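You operate a simulated robot arm through the tools that you are given. There is no shell and no other tool. Be economical: measure what you need, move in short steps, check, and stop when the job is done.

Carry out the task below with a simulated robot arm. There is one attempt and no reset: what you move stays moved.

## Task
Take the purple tape roll on the blue table and put it away on the cubby b2.

The check looks at the end state, three seconds after you hand in, the way a careful person would. Anything else that was tipped, shoved, dropped, spilled or broken makes it a failure.

## Robot
A 6-joint arm with a two-finger parallel gripper on a trunk, on a base that drives. Base frame: it is fixed to the floor where the robot stands at the start and does not move with it; the origin is under the middle of the robot, x ahead of it, y to its left, z up. Lengths are in mm, angles in degrees, forces in N, time in s.
With the tool pointing down near the work surface it reaches from about 320 to 700 mm from the robot's upright axis, wherever it stands. Its first joint turns from -166.0 to 166.0 degrees. Places, roughly: cubby B2 [3900, 3900, 900]. Payload 4.1 kg.
The TCP is the grasp point between the finger pads, 23 mm short of the fingertips. In the tool frame z runs along the fingers and y along their closing line. Largest opening 94 mm; finger width 38, thickness 10; the body of the gripper, 54 by 96 mm, starts 39 mm behind the TCP.
Orientation is told as [roll, pitch, yaw] about the base's x, y, z axes, in that order, counted from this pose: with the fingers straight down and closing along the base's y, the tool's x points along the base's -x, its y along +y and its z along -z.

## Interface
- The arm moves only by the tool apply_moves. Its argument "commands" is text: rows parted by semicolons, each of 7 numbers parted by spaces: the turn, a rotation vector about the tool's x, y, z in degrees, then the shift along the tool's x, y, z in mm, then the gripper command, from -1 (shut) to 1 (fully open), values between in proportion. In form: ax ay az dx dy dz jaw; .... A call has 1 to 20 rows; each row shifts and turns the commanded pose from where the row before left it, along the tool's axes as they then stand. Each row takes 0.2 s and may step no farther than 50 mm and 8.6 degrees from the row before; otherwise, or with a gripper value out of range, the whole call is refused. A pose out of reach is approached as far as the arm can. The call stops where the force on the tool passes 40 N (or 10 N more than at its start, if that is more) or the arm is blocked; 0.2 s more then pass. The fingers move at their own pace (about 45 mm/s each) and stop on an object; they squeeze with about 36 N. The grip force told is the motor's: it shows also when the fingers shut on nothing. Time passes only in rows, and 0.2 s behind the last, so rows that do not move let the fingers close. The reply holds the time, the measured pose of the TCP, the force on the tool along the base axes, the opening and the grip force, in the units named above and with some noise, and new pictures: "views" is both (left out), scene, wrist or none.
- Cameras (640 x 400 px; columns grow to the right, rows downward): "scene" is now at [27.5, 153.4, 1424.3]; the picture's right is [-0.12, -0.99, 0.00], its down [-0.57, 0.07, -0.82] and it looks along [0.82, -0.10, -0.57] (base axes); focal length 253 px, centre (320, 200). "wrist" rides on the gripper at [86, 16, -74] in the tool frame; the picture's right is [-0.18, 0.98, 0.00], its down [-0.58, -0.11, -0.81] and it looks along [-0.79, -0.15, 0.59] (tool axes); focal length 243 px, centre (320, 200). There is no depth. A picture from a camera that has moved, and an enlarged one, comes with that camera's place and axes in the base frame and with its lens.
- move_column(by): slides the trunk up (or, below 0, down) by that many mm; the arm and the scene camera ride with it, the base frame stays. It gives what a move gives, with no picture.
- steer(legs): drives the robot by 1 to 6 legs, each [ahead, turn to the left] in mm and degrees, along the robot's own axes; the way and the turn of a leg run together, so that a leg with both is an arc; at most 1500 mm and 180 degrees a leg. The arm and the cameras ride along, it lands a little off, and it stops where it bumps. It gives what a move gives, and a new picture of the scene camera.
- aim_head(pan, tilt): turns the head with the scene camera to pan (to the left, within 155 degrees either way) and tilt (down, from -29 to 69), counted from straight ahead of the robot. It gives what a move gives, and a new picture of the scene camera.
- close_up(camera, box): a new picture of the part [left, top, right, bottom] of that camera's present view, enlarged. It takes no simulated time.
- hand_in(): hands the job in; it is judged then, once.

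Work in short steps. Places have to be worked out from the pictures, the camera data and where the tool is seen: move nearer, look again, correct. Check each grasp and each placing, and mend what went wrong. You have 120 turns and 170 pictures in all, those below and enlarged ones among them. Open the gripper and draw the arm clear of the work before you hand the job in, unless the task says otherwise; then end with one line.

The tools are called as a command line: name --argument value ..., lists and objects as JSON in quotes. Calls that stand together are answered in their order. apply_moves: Moves the arm, as the interface text tells. Its arguments: {"type":"object","properties":{"commands":{"type":"string"},"views":{"type":"string","enum":["both","scene","wrist","none"]}},"required":["commands"]} The other tools are called the same way: move_column (by) slides the trunk up or down; steer (legs) drives the base; aim_head (pan, tilt) turns the head that bears the scene camera; close_up (camera, box) takes an enlarged picture of a part of a camera's view; hand_in () hands the job in.

At the start:

```text
time: 0.0
ee_pos: [481.4, 116.2, 1085.8]
tool_rot: [-0.1, 0.0, 0.0]
force: [0.6, -0.5, 0.2]
opening: 94.1
gripper_force: 0.0
trunk travel left (down, up): [-375.0, 215.0]
robot x, y, heading: [-2.1, -2.5, -0.3]
head pan, tilt: [-6.7, 34.8]
```

scene: 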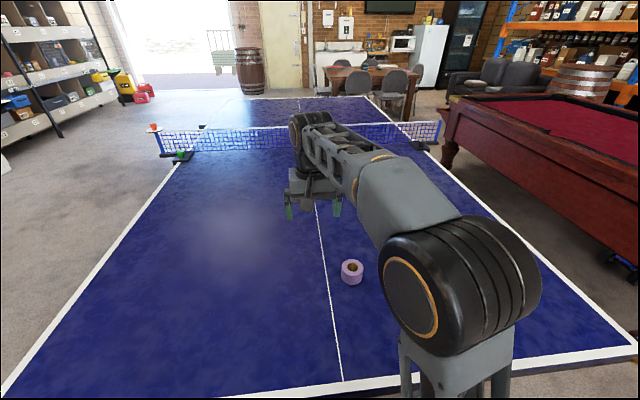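
wrist: 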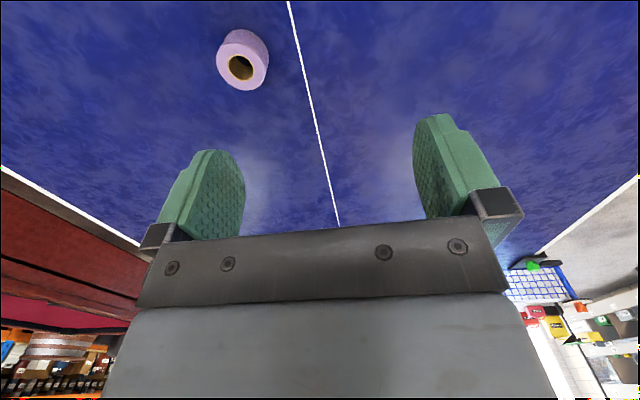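

I judge the roll to be near (540, -12), so I'll take an enlarged look at its shape and at the shelf.

close_up --camera "scene" --box '[320, 245, 384, 295]'

close_up --camera "scene" --box '[0, 0, 200, 160]'

close_up --camera "wrist" --box '[200, 15, 290, 105]'

```text
8.00 times, centred on (352, 270) of scene
camera zoom: at [27.5, 153.4, 1424.3], right [-0.12, -0.99, 0.0], down [-0.57, 0.07, -0.82], along [0.82, -0.1, -0.57], focal length 2021 px, centre (64, -360)
```

zoom: 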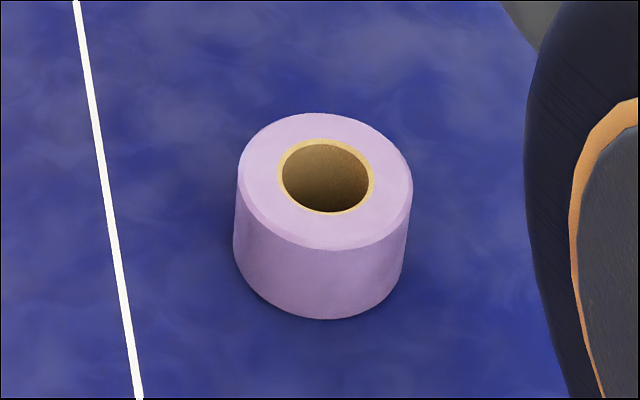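

```text
2.50 times, centred on (100, 80) of scene
camera zoom: at [27.5, 153.4, 1424.3], right [-0.12, -0.99, 0.0], down [-0.57, 0.07, -0.82], along [0.82, -0.1, -0.57], focal length 632 px, centre (870, 500)
```

zoom: 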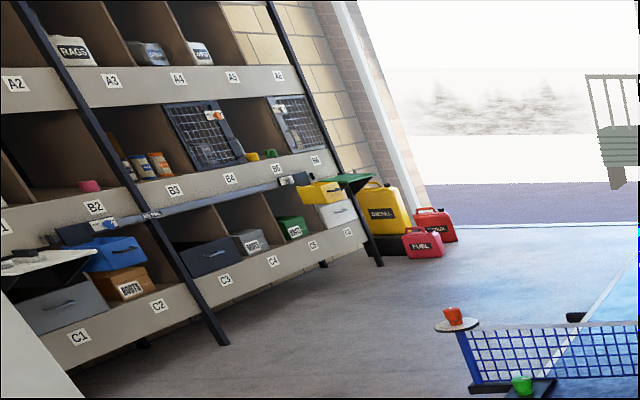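

```text
4.44 times, centred on (245, 60) of wrist
camera zoom: at [396.6, 133.2, 1159.5], right [0.18, 0.98, 0.0], down [0.58, -0.11, 0.81], along [0.79, -0.15, -0.59], focal length 1078 px, centre (653, 822)
```

zoom: 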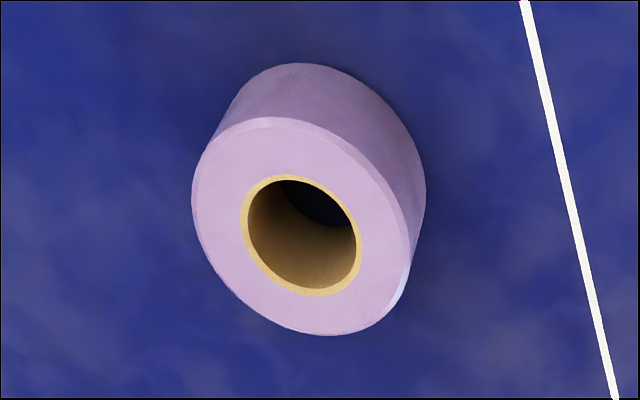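

The roll lies flat, about 67 mm across and 40 mm high. Cubby B2 opens toward -y, so I want a tilted grasp with the wrist camera on the upper side. I'll turn the tool half way round first, high above the table.

apply_moves --commands "0 0 8.5 0 0 0 1;0 0 8.5 0 0 0 1;0 0 8.5 0 0 0 1;0 0 8.5 0 0 0 1;0 0 8.5 0 0 0 1;0 0 8.5 0 0 0 1;0 0 8.5 0 0 0 1;0 0 8.5 0 0 0 1;0 0 8.5 0 0 0 1;0 0 8.5 0 0 0 1;0 0 8.5 0 0 0 1;0 0 8.5 0 0 0 1;0 0 8.5 0 0 0 1;0 0 8.5 0 0 0 1;0 0 8.5 0 0 0 1;0 0 8.5 0 0 0 1;0 0 8.5 0 0 0 1;0 0 8.5 0 0 0 1;0 0 8.5 0 0 0 1;0 0 8.5 0 0 0 1" --views "both"

```text
time: 4.2
ee_pos: [493.9, 30.6, 1083.2]
tool_rot: [-0.7, 0.1, -168.6]
force: [0.1, 0.1, -0.3]
opening: 94.2
gripper_force: 0.1
out of reach, approached as far as the arm can: row 19, 20
trunk travel left (down, up): [-375.0, 215.0]
robot x, y, heading: [-5.1, -1.3, -0.2]
head pan, tilt: [-6.7, 34.8]
camera scene: at [27.4, 153.4, 1424.3], right [-0.12, -0.99, 0.0], down [-0.57, 0.07, -0.82], along [0.82, -0.1, -0.57], focal length 253 px, centre (320, 200)
camera wrist: at [583.3, 30.3, 1156.3], right [0.01, -1.0, -0.01], down [-0.59, -0.02, 0.81], along [-0.81, 0.0, -0.59], focal length 243 px, centre (320, 200)
```

scene: 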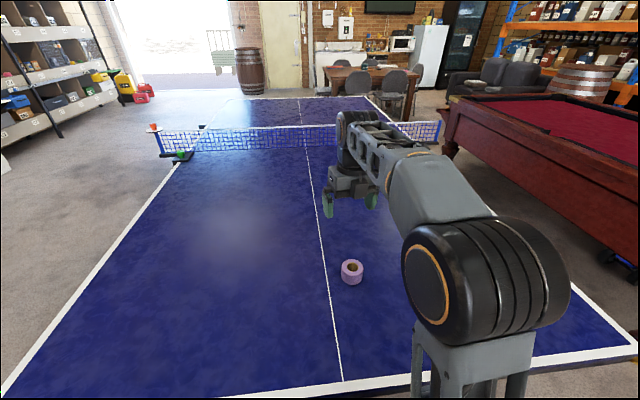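
wrist: 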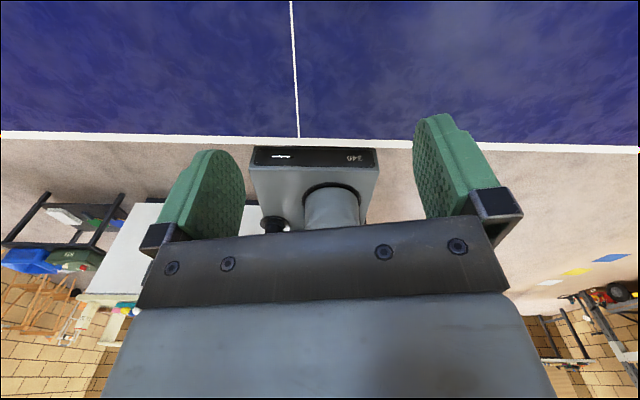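

The flip hit the joint limit at the very end, but moving to y≈-12 should relieve that. I'll keep this yaw, shift right and tilt the fingers forward by 60°.

apply_moves --commands "0 0 0 -7.4 42 0 1;0 0 0 -7.4 42 0 1;0 0 0 -7.4 42 0 1;0 8.57 0 0 0 0 1;0 8.57 0 0 0 0 1;0 8.57 0 0 0 0 1;0 8.57 0 0 0 0 1;0 8.57 0 0 0 0 1;0 8.57 0 0 0 0 1;0 8.57 0 0 0 0 1"

```text
time: 6.4
ee_pos: [494.0, -99.7, 1082.6]
tool_rot: [0.1, 60.1, -169.9]
force: [0.7, -0.3, 0.0]
opening: 93.8
gripper_force: 0.1
trunk travel left (down, up): [-375.0, 215.0]
robot x, y, heading: [-0.3, -2.0, -0.1]
head pan, tilt: [-6.7, 34.8]
camera scene: at [27.4, 153.3, 1424.3], right [-0.12, -0.99, 0.0], down [-0.57, 0.07, -0.82], along [0.82, -0.1, -0.57], focal length 253 px, centre (320, 200)
camera wrist: at [477.2, -117.8, 1194.5], right [0.08, -0.98, -0.16], down [-0.99, -0.06, -0.1], along [0.09, 0.16, -0.98], focal length 243 px, centre (320, 200)
```

scene: 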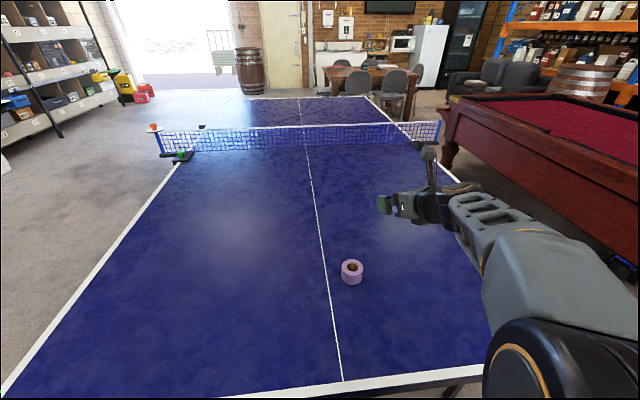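
wrist: 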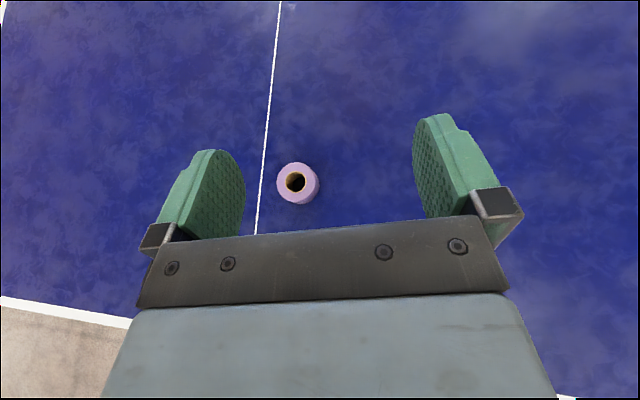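

The tilt worked, and the wrist picture confirms the roll at (539, -12). Next I go to a pre-grasp 100 mm back along the finger line.

apply_moves --commands "0 0 0 -37.2 -13.1 16.5 1;0 0 0 -37.2 -13.1 16.5 1;0 0 0 -37.2 -13.1 16.5 1;0 0 0 -37.2 -13.1 16.5 1;0 0 0 -37.2 -13.1 16.5 1;0 0 0 -37.2 -13.1 16.5 1"

```text
time: 7.8
ee_pos: [462.0, -29.2, 841.1]
tool_rot: [0.0, 59.9, -170.0]
force: [-0.4, 0.4, 0.4]
opening: 94.1
gripper_force: 0.0
out of reach, approached as far as the arm can: row 6
trunk travel left (down, up): [-375.0, 215.0]
robot x, y, heading: [1.0, -0.3, 0.1]
head pan, tilt: [-6.7, 34.8]
camera scene: at [27.3, 153.4, 1424.3], right [-0.12, -0.99, 0.0], down [-0.57, 0.07, -0.82], along [0.82, -0.1, -0.57], focal length 253 px, centre (320, 200)
camera wrist: at [444.6, -48.0, 952.9], right [0.08, -0.98, -0.16], down [-0.99, -0.06, -0.1], along [0.09, 0.17, -0.98], focal length 243 px, centre (320, 200)
```

scene: 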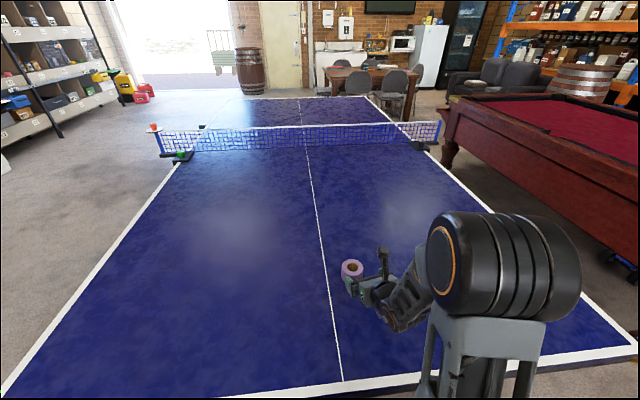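
wrist: 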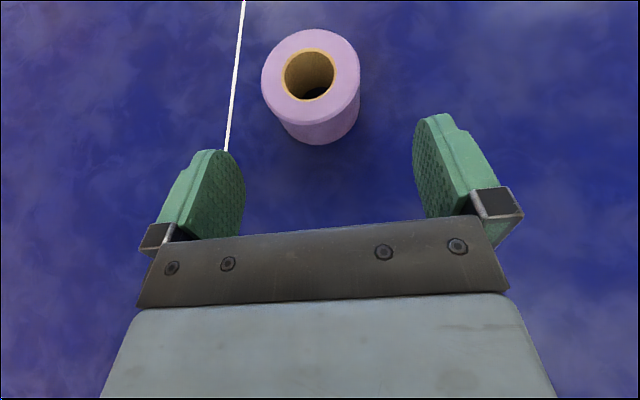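

The roll sits straight ahead at about (541, -10). I'll advance along the fingers in two stages.

apply_moves --commands "0 0 0 -1.2 -2 24 1;0 0 0 -1.2 -2 24 1;0 0 0 -1.2 -1 24 1"

```text
time: 8.6
ee_pos: [520.8, -12.2, 801.3]
tool_rot: [0.0, 59.9, -170.0]
force: [0.4, 0.4, 0.5]
opening: 93.9
gripper_force: 0.1
trunk travel left (down, up): [-375.0, 215.0]
robot x, y, heading: [1.0, 2.2, -0.1]
head pan, tilt: [-6.7, 34.8]
camera scene: at [27.4, 153.3, 1424.3], right [-0.12, -0.99, 0.0], down [-0.57, 0.07, -0.82], along [0.82, -0.1, -0.57], focal length 253 px, centre (320, 200)
camera wrist: at [504.0, -30.9, 913.1], right [0.08, -0.98, -0.16], down [-0.99, -0.06, -0.1], along [0.09, 0.17, -0.98], focal length 243 px, centre (320, 200)
```

scene: 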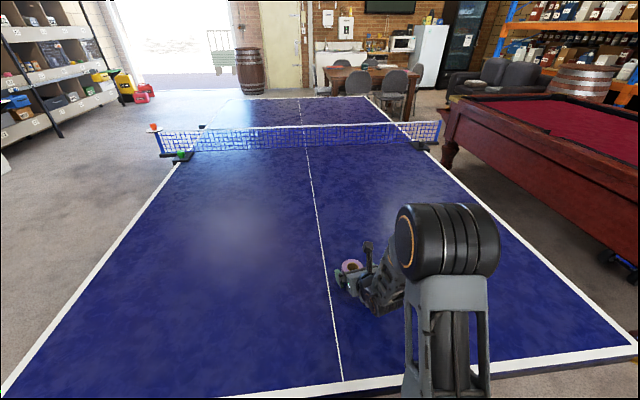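
wrist: 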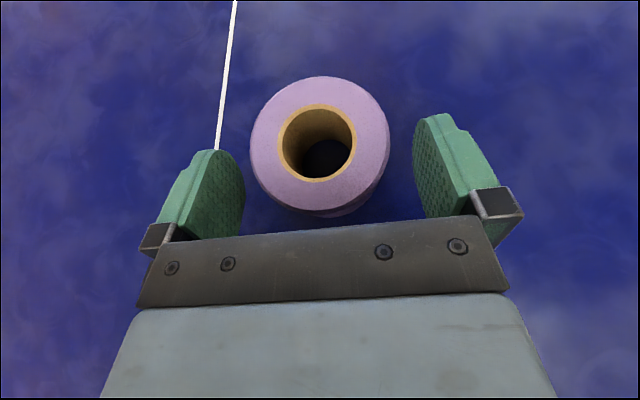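

The roll is well centred between the fingers. I go forward the last 20 mm, then close.

apply_moves --commands "0 0 0 0 0 10 1;0 0 0 0 0 10 1;0 0 0 0 0 0 -1;0 0 0 0 0 0 -1;0 0 0 0 0 0 -1;0 0 0 0 0 0 -1;0 0 0 0 0 0 -1"

```text
time: 10.2
ee_pos: [536.9, -8.4, 789.5]
tool_rot: [0.0, 60.0, -170.0]
force: [-0.6, 0.2, 0.6]
opening: 69.5
gripper_force: 36.1
trunk travel left (down, up): [-375.0, 215.0]
robot x, y, heading: [-1.5, -6.0, 0.3]
head pan, tilt: [-6.7, 34.8]
camera scene: at [27.5, 153.3, 1424.3], right [-0.12, -0.99, 0.0], down [-0.57, 0.07, -0.82], along [0.82, -0.1, -0.57], focal length 253 px, centre (320, 200)
camera wrist: at [520.4, -27.9, 902.2], right [0.08, -0.98, -0.16], down [-0.99, -0.06, -0.1], along [0.09, 0.17, -0.98], focal length 243 px, centre (320, 200)
```

scene: 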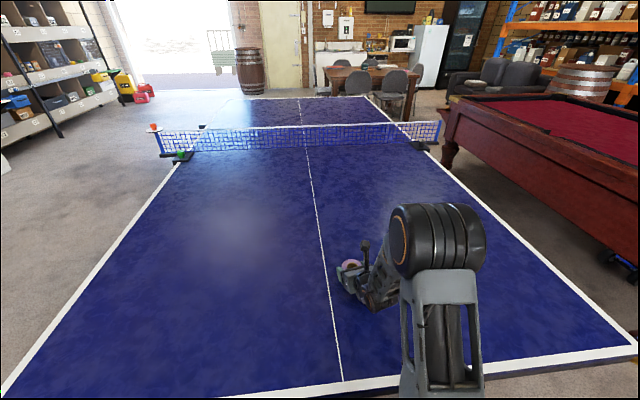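
wrist: 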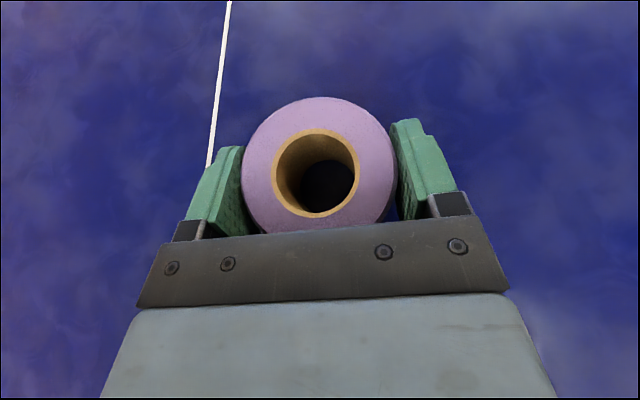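

Gripped at 69.5 mm, so the roll's underside is about 30 mm below the TCP. I lift straight up.

apply_moves --commands "0 0 0 20 0 -11.5 -1;0 0 0 36 0 -21 -1;0 0 0 36 0 -21 -1;0 0 0 36 0 -21 -1;0 0 0 36 0 -21 -1;0 0 0 36 0 -21 -1;0 0 0 36 0 -21 -1"

aim_head --pan 45 --tilt 15

aim_head --pan 100 --tilt 30

```text
time: 11.8
ee_pos: [537.3, -6.1, 1065.6]
tool_rot: [0.0, 60.1, -169.9]
force: [0.2, 0.2, -1.4]
opening: 69.5
gripper_force: 36.1
trunk travel left (down, up): [-375.0, 215.0]
robot x, y, heading: [-4.0, -2.8, -0.1]
head pan, tilt: [-6.7, 34.8]
camera scene: at [27.5, 153.3, 1424.3], right [-0.12, -0.99, 0.0], down [-0.57, 0.07, -0.82], along [0.82, -0.1, -0.57], focal length 253 px, centre (320, 200)
camera wrist: at [520.6, -25.7, 1176.6], right [0.08, -0.98, -0.16], down [-0.99, -0.06, -0.1], along [0.09, 0.17, -0.98], focal length 243 px, centre (320, 200)
```

scene: 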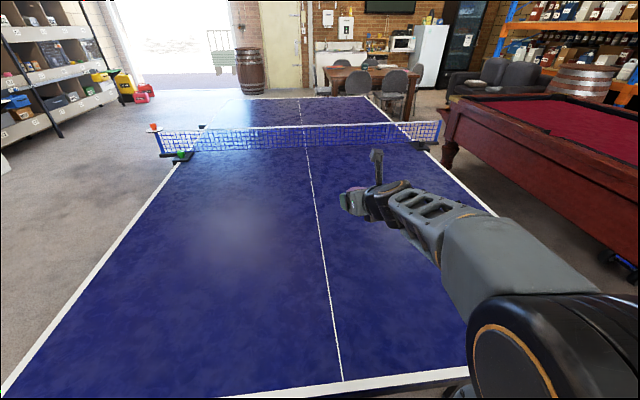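
wrist: 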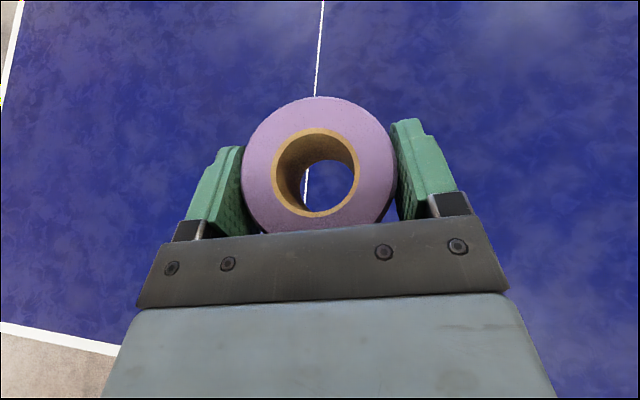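

```text
time: 13.0
ee_pos: [537.6, -7.0, 1065.2]
tool_rot: [0.0, 60.0, -170.0]
force: [0.1, -0.5, -0.5]
opening: 69.2
gripper_force: 36.4
trunk travel left (down, up): [-375.0, 215.0]
robot x, y, heading: [0.5, 0.2, -0.1]
head pan, tilt: [45.0, 15.0]
camera scene: at [6.0, 229.6, 1456.0], right [0.71, -0.71, 0.0], down [-0.18, -0.18, -0.97], along [0.68, 0.68, -0.26], focal length 253 px, centre (320, 200)
```

scene: 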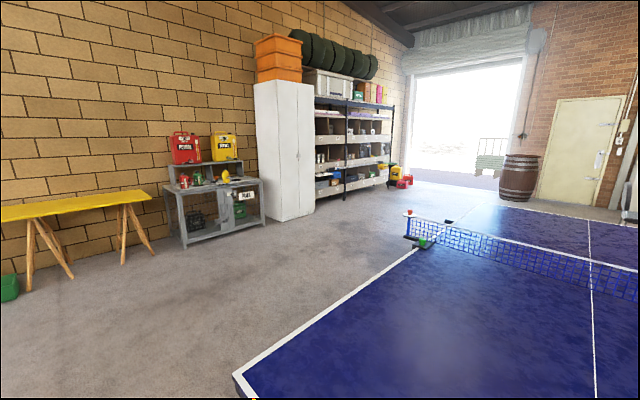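

```text
time: 14.2
ee_pos: [537.7, -6.4, 1065.2]
tool_rot: [0.0, 60.0, -170.0]
force: [-0.1, -0.6, -0.7]
opening: 69.4
gripper_force: 35.9
trunk travel left (down, up): [-375.0, 215.0]
robot x, y, heading: [-1.2, -0.4, 0.0]
head pan, tilt: [100.0, 30.0]
camera scene: at [-75.7, 252.7, 1431.8], right [0.98, 0.17, 0.0], down [0.09, -0.49, -0.87], along [-0.15, 0.85, -0.5], focal length 253 px, centre (320, 200)
```

scene: 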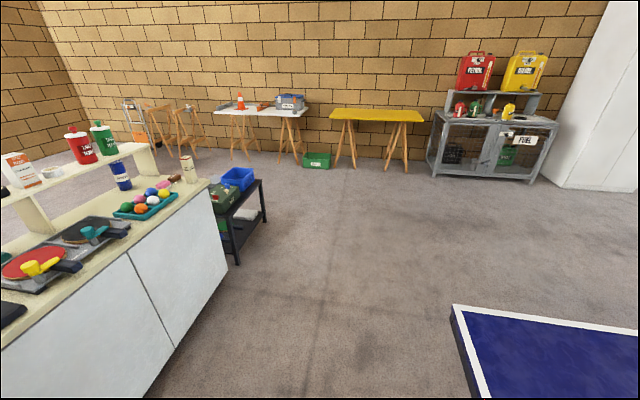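

The roll is held and the lane on the table's left (y≈2000) looks clear. The near left table corner is about (250, 810), and the shelf front faces -y at y≈3550. I back off a little, turn left, drive up the side and turn toward +x.

steer --legs '[[-120, 0], [0, 90], [1000, 0], [900, 0], [0, -90]]'

```text
time: 32.2
ee_pos: [407.3, 1902.6, 1065.2]
tool_rot: [0.0, 59.9, -168.3]
force: [-0.4, 0.2, -0.5]
opening: 69.0
gripper_force: 36.0
trunk travel left (down, up): [-375.0, 215.0]
robot x, y, heading: [-128.6, 1891.7, 1.8]
head pan, tilt: [100.0, 30.0]
camera scene: at [-213.4, 2142.9, 1431.8], right [0.98, 0.2, 0.0], down [0.1, -0.49, -0.87], along [-0.18, 0.85, -0.5], focal length 253 px, centre (320, 200)
```

scene: 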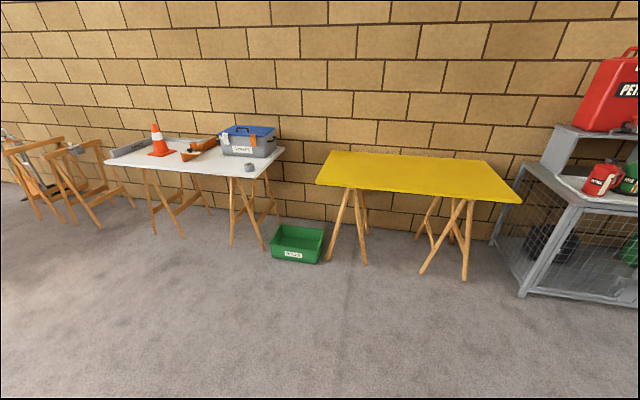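

Lane ahead is clear by the earlier view. I drive to x≈3870 with a small heading correction, then look toward the shelf.

steer --legs '[[0, -1.8], [1500, 0], [1500, 0], [1000, 0], [0, 90]]'

aim_head --pan 0 --tilt 20

```text
time: 55.4
ee_pos: [3856.4, 2344.7, 1064.1]
tool_rot: [0.0, 60.0, -81.9]
force: [-0.2, 0.2, -1.0]
opening: 68.8
gripper_force: 36.6
trunk travel left (down, up): [-375.0, 215.0]
robot x, y, heading: [3832.3, 1810.1, 88.0]
head pan, tilt: [100.0, 30.0]
camera scene: at [3577.0, 1740.1, 1431.8], right [-0.14, 0.99, 0.0], down [0.49, 0.07, -0.87], along [-0.86, -0.12, -0.5], focal length 253 px, centre (320, 200)
```

scene: 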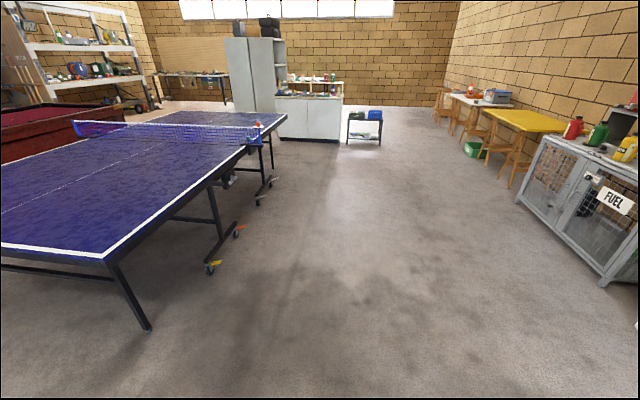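

```text
time: 57.2
ee_pos: [3856.4, 2344.8, 1064.5]
tool_rot: [-0.1, 60.0, -81.9]
force: [-0.2, -0.3, -1.1]
opening: 68.6
gripper_force: 36.2
trunk travel left (down, up): [-375.0, 215.0]
robot x, y, heading: [3835.3, 1804.2, 88.3]
head pan, tilt: [0.0, 20.0]
camera scene: at [3669.6, 1846.0, 1447.8], right [1.0, -0.03, 0.0], down [-0.01, -0.34, -0.94], along [0.03, 0.94, -0.34], focal length 253 px, centre (320, 200)
```

scene: 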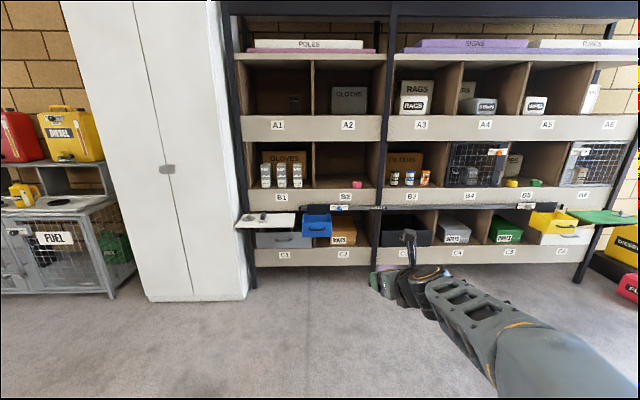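

close_up --camera "scene" --box '[225, 120, 425, 270]'

```text
2.67 times, centred on (325, 195) of scene
camera zoom: at [3669.6, 1846.0, 1447.8], right [1.0, -0.03, 0.0], down [-0.01, -0.34, -0.94], along [0.03, 0.94, -0.34], focal length 674 px, centre (307, 213)
```

zoom: 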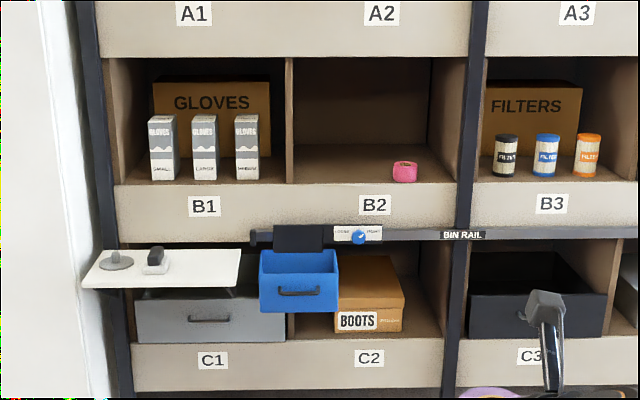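

B2 spans x≈3680–4145, with its floor at z≈895 and the top at about 1240. A pink roll stands at about (3993, 3640), so I'll aim left of it at (3815, 3720). I drive nearer and look again.

steer --legs '[[0, 1.8], [750, 0]]'

aim_head --pan 0 --tilt 28

```text
time: 61.6
ee_pos: [3837.6, 3097.3, 1064.2]
tool_rot: [-0.1, 60.0, -79.9]
force: [-0.2, -0.2, -1.0]
opening: 68.6
gripper_force: 36.2
trunk travel left (down, up): [-375.0, 215.0]
robot x, y, heading: [3836.5, 2562.2, 90.0]
head pan, tilt: [0.0, 20.0]
camera scene: at [3668.1, 2592.4, 1447.8], right [1.0, 0.0, 0.0], down [0.0, -0.34, -0.94], along [0.0, 0.94, -0.34], focal length 253 px, centre (320, 200)
```

scene: 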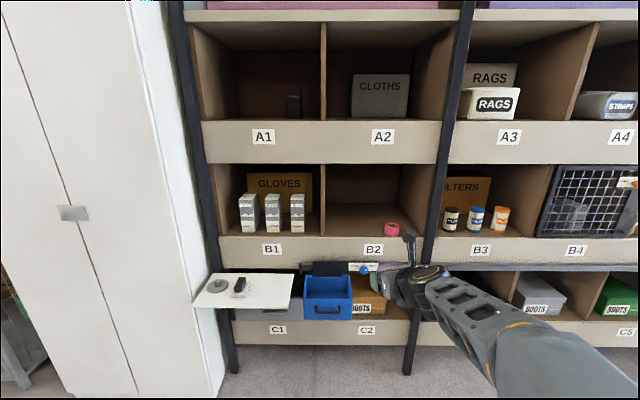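

```text
time: 62.3
ee_pos: [3837.4, 3096.8, 1064.1]
tool_rot: [0.0, 59.9, -79.9]
force: [-0.3, 0.5, -0.5]
opening: 68.7
gripper_force: 36.4
trunk travel left (down, up): [-375.0, 215.0]
robot x, y, heading: [3835.9, 2560.1, 90.0]
head pan, tilt: [0.0, 28.0]
camera scene: at [3668.1, 2590.6, 1435.0], right [1.0, 0.0, 0.0], down [0.0, -0.47, -0.88], along [0.0, 0.88, -0.47], focal length 253 px, centre (320, 200)
```

scene: 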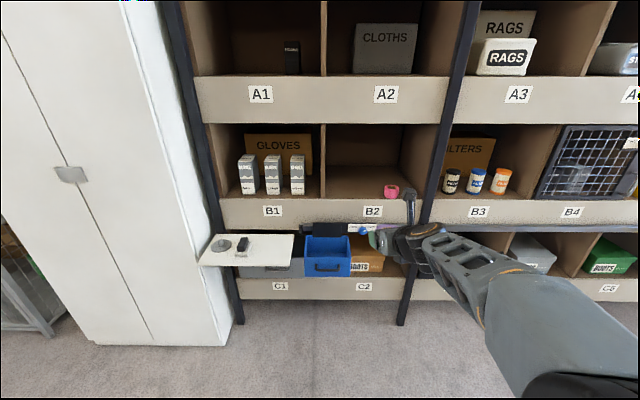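

Heading is 90° and the cubby mouth is at y≈3600–3620. I stretch the arm forward and lower the roll to TCP z≈980, still well in front of the shelf, and look close at the cubby's lip.

apply_moves --commands "0 0 0 -5.6 -0.6 32.7 -1;0 0 0 -5.6 -0.6 32.7 -1;0 0 0 -5.6 -0.6 32.7 -1;0 0 0 -5.6 -0.6 32.7 -1" --views "none"

close_up --camera "scene" --box '[290, 110, 450, 290]'

```text
time: 63.3
ee_pos: [3817.2, 3196.5, 979.4]
tool_rot: [0.0, 59.8, -80.0]
force: [-0.1, 0.3, -1.5]
opening: 68.5
gripper_force: 36.3
trunk travel left (down, up): [-375.0, 215.0]
robot x, y, heading: [3831.0, 2558.3, 89.9]
head pan, tilt: [0.0, 28.0]
```

```text
2.22 times, centred on (370, 200) of scene
camera zoom: at [3668.1, 2590.5, 1435.0], right [1.0, 0.0, 0.0], down [0.0, -0.47, -0.88], along [0.0, 0.88, -0.47], focal length 561 px, centre (209, 200)
```

zoom: 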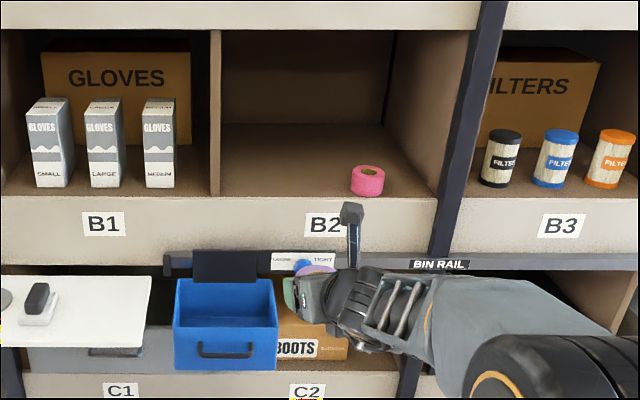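

The floor is flush with the lip at z≈900, and the roll's underside is at ~950, which clears it. I drive ahead 430 so the roll just enters the cubby, left of the pink one.

steer --legs '[[430, 0]]'

apply_moves --commands "0 0 0 0 0 0 -1" --views "wrist"

```text
time: 66.0
ee_pos: [3821.5, 3634.0, 979.5]
tool_rot: [0.0, 60.1, -80.2]
force: [-0.6, 0.5, 0.4]
opening: 68.7
gripper_force: 36.3
trunk travel left (down, up): [-375.0, 215.0]
robot x, y, heading: [3836.5, 2996.6, 89.7]
head pan, tilt: [0.0, 28.0]
camera scene: at [3669.0, 3027.6, 1434.9], right [1.0, 0.0, 0.0], down [0.0, -0.47, -0.88], along [0.0, 0.88, -0.47], focal length 253 px, centre (320, 200)
```

scene: 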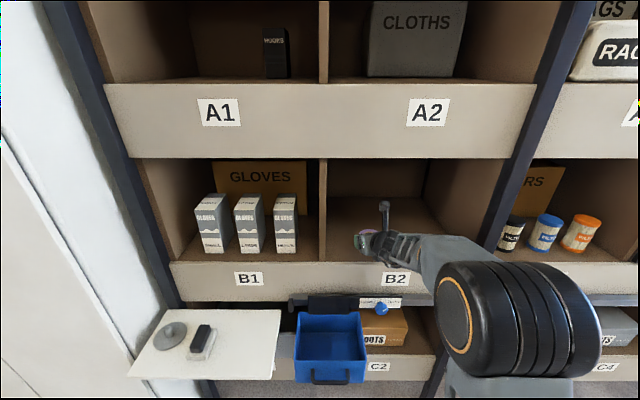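

```text
time: 66.4
ee_pos: [3821.7, 3632.6, 978.7]
tool_rot: [0.0, 60.0, -80.3]
force: [1.0, -0.1, -1.2]
opening: 68.8
gripper_force: 35.7
trunk travel left (down, up): [-375.0, 215.0]
robot x, y, heading: [3836.4, 2998.0, 89.7]
head pan, tilt: [0.0, 28.0]
camera wrist: at [3842.9, 3615.3, 1090.8], right [0.98, 0.07, -0.16], down [0.06, -0.99, -0.1], along [-0.17, 0.09, -0.98], focal length 243 px, centre (320, 200)
```

wrist: 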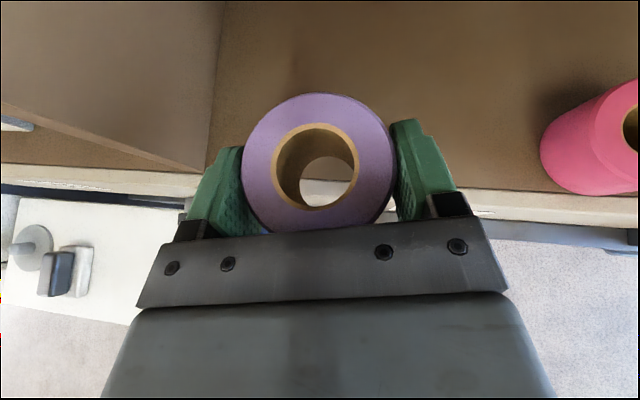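

Clear of the lip, divider and pink roll. I move 100 mm deeper horizontally.

apply_moves --commands "0 0 0 16.4 5.7 28.4 -1;0 0 0 16.4 5.7 28.4 -1;0 0 0 16.4 5.7 28.4 -1"

```text
time: 67.2
ee_pos: [3822.5, 3735.0, 978.4]
tool_rot: [0.0, 60.0, -80.1]
force: [0.7, -0.3, -0.4]
opening: 68.6
gripper_force: 36.3
trunk travel left (down, up): [-375.0, 215.0]
robot x, y, heading: [3833.2, 2997.4, 89.7]
head pan, tilt: [0.0, 28.0]
camera scene: at [3669.0, 3027.6, 1435.0], right [1.0, 0.0, 0.0], down [0.0, -0.47, -0.88], along [0.0, 0.88, -0.47], focal length 253 px, centre (320, 200)
camera wrist: at [3842.8, 3717.0, 1089.8], right [0.98, 0.08, -0.16], down [0.06, -0.99, -0.1], along [-0.17, 0.09, -0.98], focal length 243 px, centre (320, 200)
```

scene: 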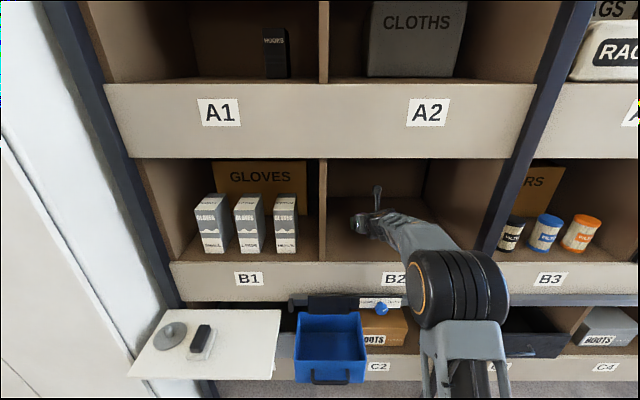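
wrist: 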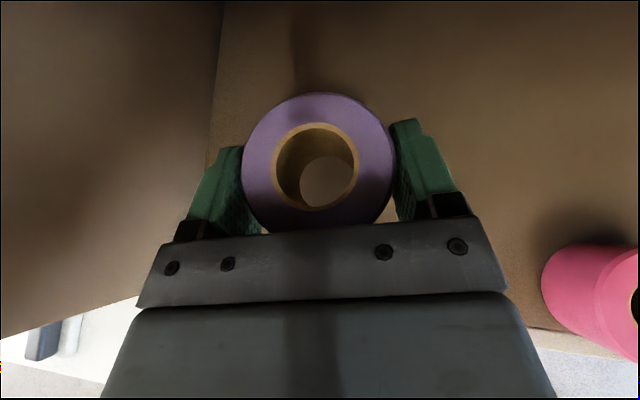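

Inside with good room on all sides. I lower 38 mm, then go in small steps to feel the floor.

apply_moves --commands "0 0 0 -16.5 0 9.5 -1;0 0 0 -16.5 0 9.5 -1;0 0 0 0 0 0 -1"

apply_moves --commands "0 0 0 -2.6 0 1.5 -1;0 0 0 0 0 0 -1" --views "none"

apply_moves --commands "0 0 0 -2.6 0 1.5 -1;0 0 0 0 0 0 -1" --views "none"

```text
time: 68.0
ee_pos: [3821.5, 3732.7, 940.0]
tool_rot: [0.0, 60.0, -80.4]
force: [0.8, 0.1, 0.0]
opening: 68.5
gripper_force: 35.7
trunk travel left (down, up): [-375.0, 215.0]
robot x, y, heading: [3833.7, 2994.9, 89.6]
head pan, tilt: [0.0, 28.0]
camera scene: at [3669.0, 3027.8, 1435.0], right [1.0, 0.0, 0.0], down [0.0, -0.47, -0.88], along [0.0, 0.88, -0.47], focal length 253 px, centre (320, 200)
camera wrist: at [3842.3, 3715.0, 1051.6], right [0.98, 0.08, -0.16], down [0.06, -0.99, -0.1], along [-0.17, 0.09, -0.98], focal length 243 px, centre (320, 200)
```

scene: 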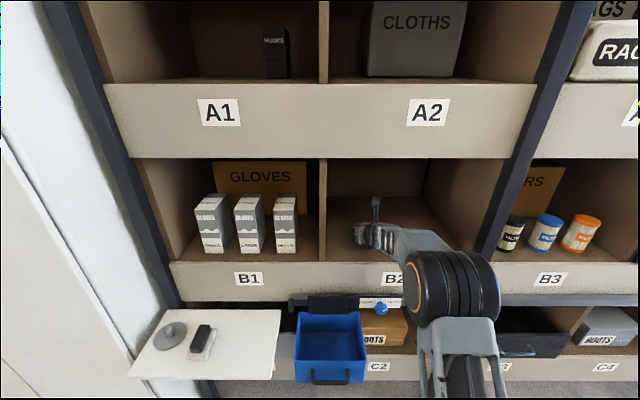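
wrist: 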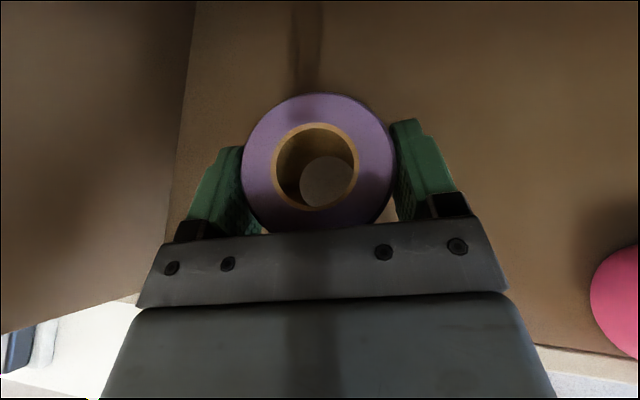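

```text
time: 68.6
ee_pos: [3821.3, 3733.9, 937.4]
tool_rot: [0.0, 60.0, -80.3]
force: [-0.8, -0.2, -0.7]
opening: 68.5
gripper_force: 35.8
trunk travel left (down, up): [-375.0, 215.0]
robot x, y, heading: [3836.7, 2993.4, 89.8]
head pan, tilt: [0.0, 28.0]
```

```text
time: 69.2
ee_pos: [3822.6, 3734.1, 934.8]
tool_rot: [0.0, 60.0, -80.3]
force: [0.0, -0.1, -0.9]
opening: 68.7
gripper_force: 35.9
trunk travel left (down, up): [-375.0, 215.0]
robot x, y, heading: [3835.1, 2997.3, 89.9]
head pan, tilt: [0.0, 28.0]
```

No contact yet; I keep on in 2–3 mm steps.

apply_moves --commands "0 0 0 -2.2 0 1.25 -1;0 0 0 0 0 0 -1" --views "none"

apply_moves --commands "0 0 0 -1.7 0 1 -1;0 0 0 0 0 0 -1" --views "none"

close_up --camera "scene" --box '[320, 180, 480, 310]'

```text
time: 69.8
ee_pos: [3820.7, 3732.8, 933.4]
tool_rot: [0.0, 60.0, -80.3]
force: [0.7, 0.8, -1.8]
opening: 68.5
gripper_force: 36.4
trunk travel left (down, up): [-375.0, 215.0]
robot x, y, heading: [3835.8, 2996.5, 89.6]
head pan, tilt: [0.0, 28.0]
```

```text
time: 70.4
ee_pos: [3821.4, 3732.6, 931.0]
tool_rot: [0.0, 60.0, -80.2]
force: [0.0, 0.4, -0.5]
opening: 68.6
gripper_force: 36.0
trunk travel left (down, up): [-375.0, 215.0]
robot x, y, heading: [3836.0, 2994.9, 89.6]
head pan, tilt: [0.0, 28.0]
```

```text
3.08 times, centred on (400, 245) of scene
camera zoom: at [3669.0, 3027.7, 1435.0], right [1.0, 0.0, 0.0], down [0.0, -0.47, -0.88], along [0.0, 0.88, -0.47], focal length 777 px, centre (74, 62)
```

zoom: 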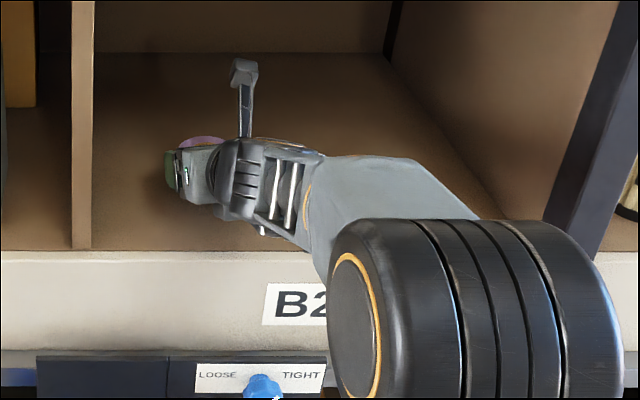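

Still no contact at z=931; a few more fine steps.

apply_moves --commands "0 0 0 -1.7 0 1 -1;0 0 0 0 0 0 -1" --views "none"

apply_moves --commands "0 0 0 -1.7 0 1 -1;0 0 0 0 0 0 -1" --views "none"

apply_moves --commands "0 0 0 -1.7 0 1 -1;0 0 0 0 0 0 -1" --views "wrist"

```text
time: 71.0
ee_pos: [3822.9, 3732.9, 928.8]
tool_rot: [0.0, 60.0, -80.3]
force: [-0.1, -0.5, -1.5]
opening: 68.7
gripper_force: 36.5
trunk travel left (down, up): [-375.0, 215.0]
robot x, y, heading: [3834.0, 2996.8, 89.9]
head pan, tilt: [0.0, 28.0]
```

```text
time: 71.6
ee_pos: [3821.9, 3733.5, 927.2]
tool_rot: [0.0, 60.0, -80.2]
force: [-0.5, -0.3, 0.1]
opening: 68.6
gripper_force: 36.2
trunk travel left (down, up): [-375.0, 215.0]
robot x, y, heading: [3831.2, 2996.7, 89.9]
head pan, tilt: [0.0, 28.0]
```

```text
time: 72.2
ee_pos: [3821.9, 3734.3, 925.0]
tool_rot: [-0.1, 60.0, -80.3]
force: [0.6, 0.2, -1.3]
opening: 68.4
gripper_force: 36.1
trunk travel left (down, up): [-375.0, 215.0]
robot x, y, heading: [3836.2, 2994.4, 89.3]
head pan, tilt: [0.0, 28.0]
camera wrist: at [3842.7, 3715.5, 1036.5], right [0.98, 0.08, -0.16], down [0.06, -0.99, -0.1], along [-0.17, 0.09, -0.98], focal length 243 px, centre (320, 200)
```

wrist: 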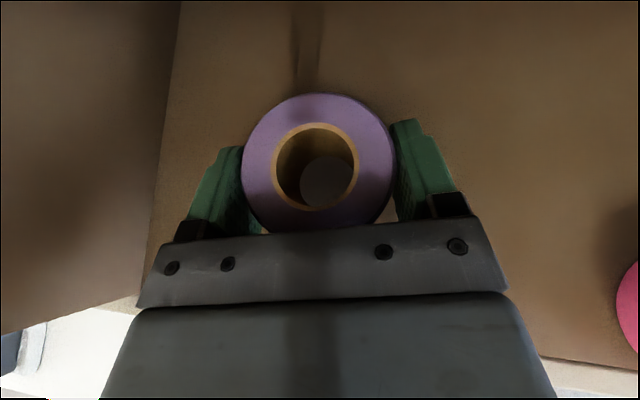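

Comparing the divider's base line across the wrist pictures puts the floor at z≈870, so contact should come at TCP z≈899. I lower 18 mm and feel on.

apply_moves --commands "0 0 0 -5.2 0 3 -1;0 0 0 -5.2 0 3 -1;0 0 0 -5.2 0 3 -1;0 0 0 0 0 0 -1" --views "none"

apply_moves --commands "0 0 0 -1.7 0 1 -1;0 0 0 0 0 0 -1" --views "none"

apply_moves --commands "0 0 0 -1.7 0 1 -1;0 0 0 0 0 0 -1" --views "none"

apply_moves --commands "0 0 0 -1.7 0 1 -1;0 0 0 0 0 0 -1" --views "both"

```text
time: 73.2
ee_pos: [3821.7, 3732.3, 909.7]
tool_rot: [-0.1, 60.2, -80.2]
force: [-0.3, 4.1, 14.5]
opening: 68.2
gripper_force: 35.8
trunk travel left (down, up): [-375.0, 215.0]
robot x, y, heading: [3836.2, 2995.0, 89.9]
head pan, tilt: [0.0, 28.0]
```

```text
time: 73.8
ee_pos: [3822.7, 3733.6, 911.5]
tool_rot: [0.0, 60.5, -80.2]
force: [-1.4, 4.7, 27.4]
opening: 68.3
gripper_force: 35.9
trunk travel left (down, up): [-375.0, 215.0]
robot x, y, heading: [3834.4, 2996.6, 89.8]
head pan, tilt: [0.0, 28.0]
```

```text
time: 74.4
ee_pos: [3821.0, 3733.7, 908.1]
tool_rot: [0.1, 60.5, -80.0]
force: [-3.1, 3.5, 28.2]
opening: 68.1
gripper_force: 35.7
trunk travel left (down, up): [-375.0, 215.0]
robot x, y, heading: [3833.6, 2994.2, 89.8]
head pan, tilt: [0.0, 28.0]
```

```text
time: 75.0
ee_pos: [3821.5, 3732.1, 906.9]
tool_rot: [0.3, 60.6, -80.3]
force: [-3.0, 0.9, 30.8]
opening: 68.2
gripper_force: 35.8
trunk travel left (down, up): [-375.0, 215.0]
robot x, y, heading: [3834.4, 2995.3, 89.7]
head pan, tilt: [0.0, 28.0]
camera scene: at [3668.9, 3024.3, 1435.1], right [1.0, 0.0, 0.0], down [0.0, -0.47, -0.88], along [0.0, 0.88, -0.47], focal length 253 px, centre (320, 200)
camera wrist: at [3843.2, 3713.7, 1019.3], right [0.98, 0.08, -0.16], down [0.06, -0.99, -0.11], along [-0.17, 0.1, -0.98], focal length 243 px, centre (320, 200)
```

scene: 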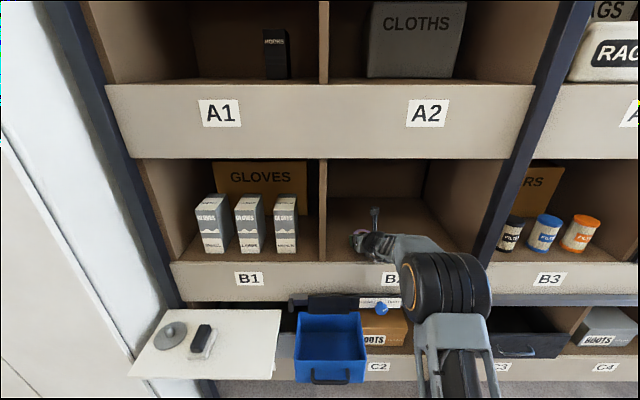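
wrist: 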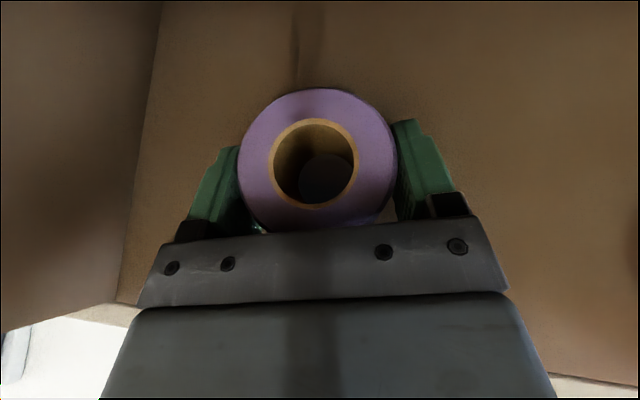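

Contact: the roll is pressed to the floor (about 30 N up). I ease up 4 mm, then open the fingers.

apply_moves --commands "0 0 0 2.2 0 -1.25 -1;0 0 0 1.3 0 -0.75 -1;0 0 0 0 0 0 -1" --views "none"

apply_moves --commands "0 0 0 0 0 0 -0.2;0 0 0 0 0 0 0.6;0 0 0 0 0 0 1;0 0 0 0 0 0 1;0 0 0 0 0 0 1" --views "wrist"

```text
time: 75.8
ee_pos: [3822.9, 3733.7, 906.9]
tool_rot: [0.1, 60.3, -80.1]
force: [-3.1, 6.7, 22.2]
opening: 68.1
gripper_force: 35.7
trunk travel left (down, up): [-375.0, 215.0]
robot x, y, heading: [3834.0, 2997.2, 89.7]
head pan, tilt: [0.0, 28.0]
```

```text
time: 77.0
ee_pos: [3823.6, 3731.5, 908.1]
tool_rot: [0.1, 60.2, -80.2]
force: [6.3, -15.6, 27.9]
opening: 87.3
gripper_force: 0.0
trunk travel left (down, up): [-375.0, 215.0]
robot x, y, heading: [3834.4, 2996.8, 89.8]
head pan, tilt: [0.0, 28.0]
camera wrist: at [3844.6, 3713.3, 1019.5], right [0.98, 0.08, -0.16], down [0.06, -0.99, -0.1], along [-0.17, 0.09, -0.98], focal length 243 px, centre (320, 200)
```

wrist: 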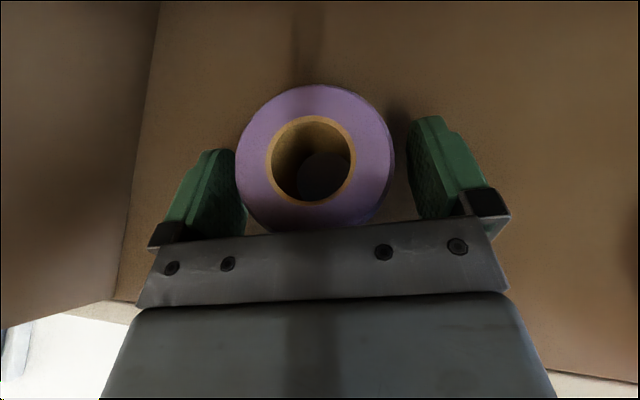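

The fingers are open but the fingertips still press the floor lightly. I raise the tool a few mm and finish opening.

apply_moves --commands "0 0 0 2.6 0 -1.5 1;0 0 0 2.6 0 -1.5 1;0 0 0 0 0 0 1" --views "both"

```text
time: 77.8
ee_pos: [3823.0, 3731.8, 907.2]
tool_rot: [-0.1, 59.7, -80.3]
force: [-1.4, -0.2, -0.5]
opening: 94.1
gripper_force: 0.0
trunk travel left (down, up): [-375.0, 215.0]
robot x, y, heading: [3836.4, 2993.7, 89.7]
head pan, tilt: [0.0, 28.0]
camera scene: at [3669.1, 3027.4, 1434.7], right [1.0, 0.0, 0.0], down [0.0, -0.47, -0.88], along [0.0, 0.88, -0.47], focal length 253 px, centre (320, 200)
camera wrist: at [3843.6, 3715.5, 1020.0], right [0.98, 0.07, -0.16], down [0.06, -0.99, -0.1], along [-0.17, 0.08, -0.98], focal length 243 px, centre (320, 200)
```

scene: 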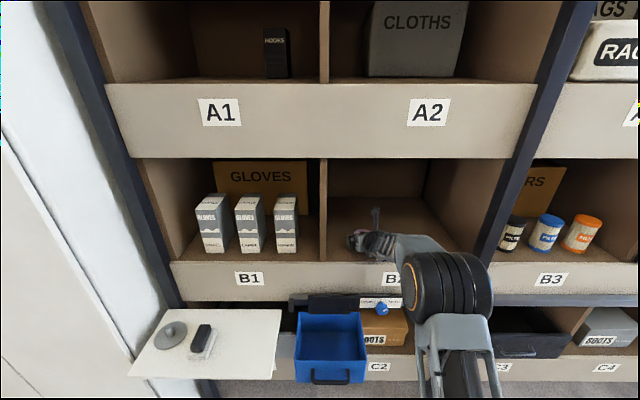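
wrist: 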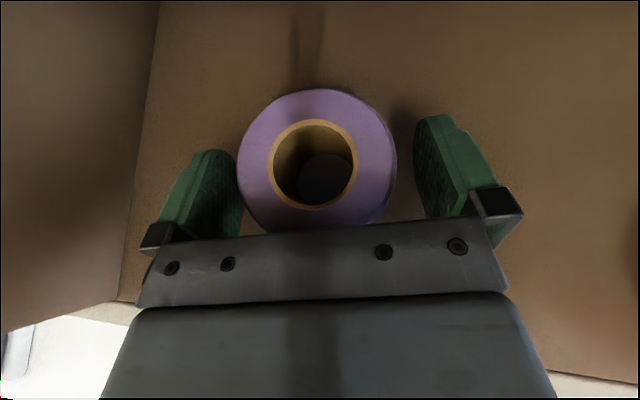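

Force is zero and the roll stands free. I centre the fingers about the roll by 4 mm, then withdraw along the finger line.

apply_moves --commands "0 0 0 0 -4 0 1;0 0 0 0 0 -15 1;0 0 0 0 0 -25 1;0 0 0 0 0 -30 1" --views "wrist"

```text
time: 78.8
ee_pos: [3828.2, 3672.1, 945.6]
tool_rot: [0.1, 59.9, -80.3]
force: [-0.6, -0.1, 1.0]
opening: 93.7
gripper_force: 0.1
trunk travel left (down, up): [-375.0, 215.0]
robot x, y, heading: [3839.2, 2996.0, 89.9]
head pan, tilt: [0.0, 28.0]
camera wrist: at [3849.7, 3654.5, 1057.7], right [0.98, 0.07, -0.16], down [0.06, -0.99, -0.1], along [-0.17, 0.09, -0.98], focal length 243 px, centre (320, 200)
```

wrist: 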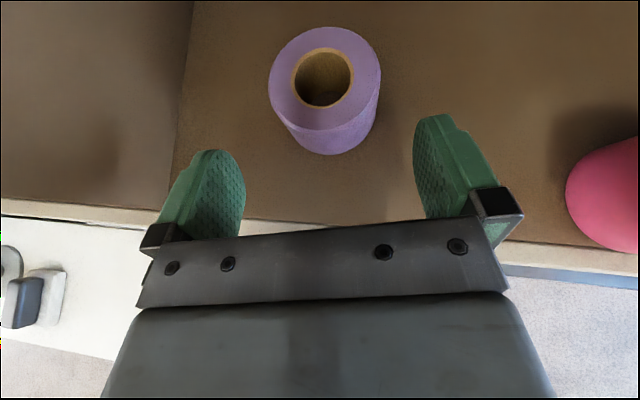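

The roll stands flat in B2 and pink is untouched. I withdraw further, then back the base away and check.

apply_moves --commands "0 0 0 0 0 -40 1;0 0 0 0 0 -40 1" --views "none"

steer --legs '[[-450, 0]]'

close_up --camera "scene" --box '[190, 110, 450, 290]'

```text
time: 79.4
ee_pos: [3840.0, 3602.4, 987.9]
tool_rot: [0.0, 60.0, -80.3]
force: [-0.2, -0.1, 0.8]
opening: 93.9
gripper_force: 0.0
trunk travel left (down, up): [-375.0, 215.0]
robot x, y, heading: [3836.0, 2994.5, 89.7]
head pan, tilt: [0.0, 28.0]
```

```text
time: 82.1
ee_pos: [3835.9, 3150.7, 988.2]
tool_rot: [0.0, 59.9, -79.7]
force: [1.1, 0.3, -0.5]
opening: 93.7
gripper_force: 0.1
trunk travel left (down, up): [-375.0, 215.0]
robot x, y, heading: [3831.9, 2538.6, 90.3]
head pan, tilt: [0.0, 28.0]
camera scene: at [3668.3, 2573.8, 1435.0], right [1.0, 0.0, 0.0], down [0.0, -0.47, -0.88], along [0.0, 0.88, -0.47], focal length 253 px, centre (320, 200)
```

scene: 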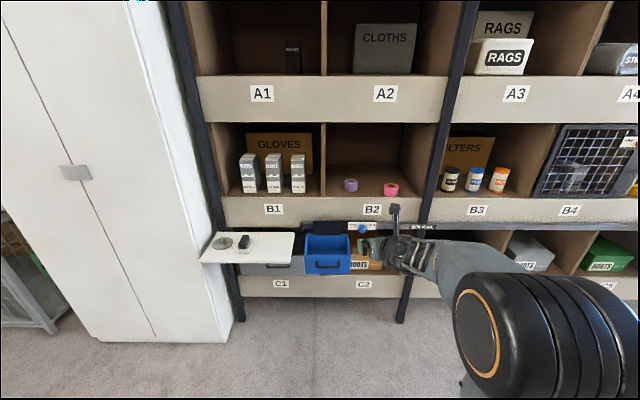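

```text
2.22 times, centred on (320, 200) of scene
camera zoom: at [3668.3, 2573.8, 1435.0], right [1.0, 0.0, 0.0], down [0.0, -0.47, -0.88], along [0.0, 0.88, -0.47], focal length 561 px, centre (320, 200)
```

zoom: 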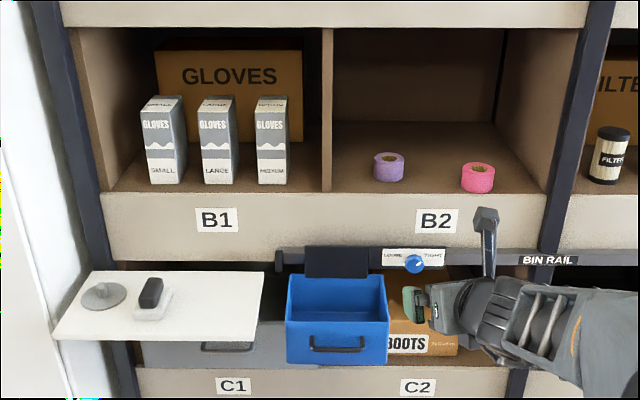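

The purple roll lies flat in B2 beside the pink one. Nothing else has moved, the gripper is open and the arm is clear, so I hand in.

hand_in

```text
The job is handed in.
```

The purple tape roll is lying flat in cubby B2, to the left of the pink roll that was already there; the last picture shows nothing else moved, and I handed the job in with the gripper open and the arm clear.
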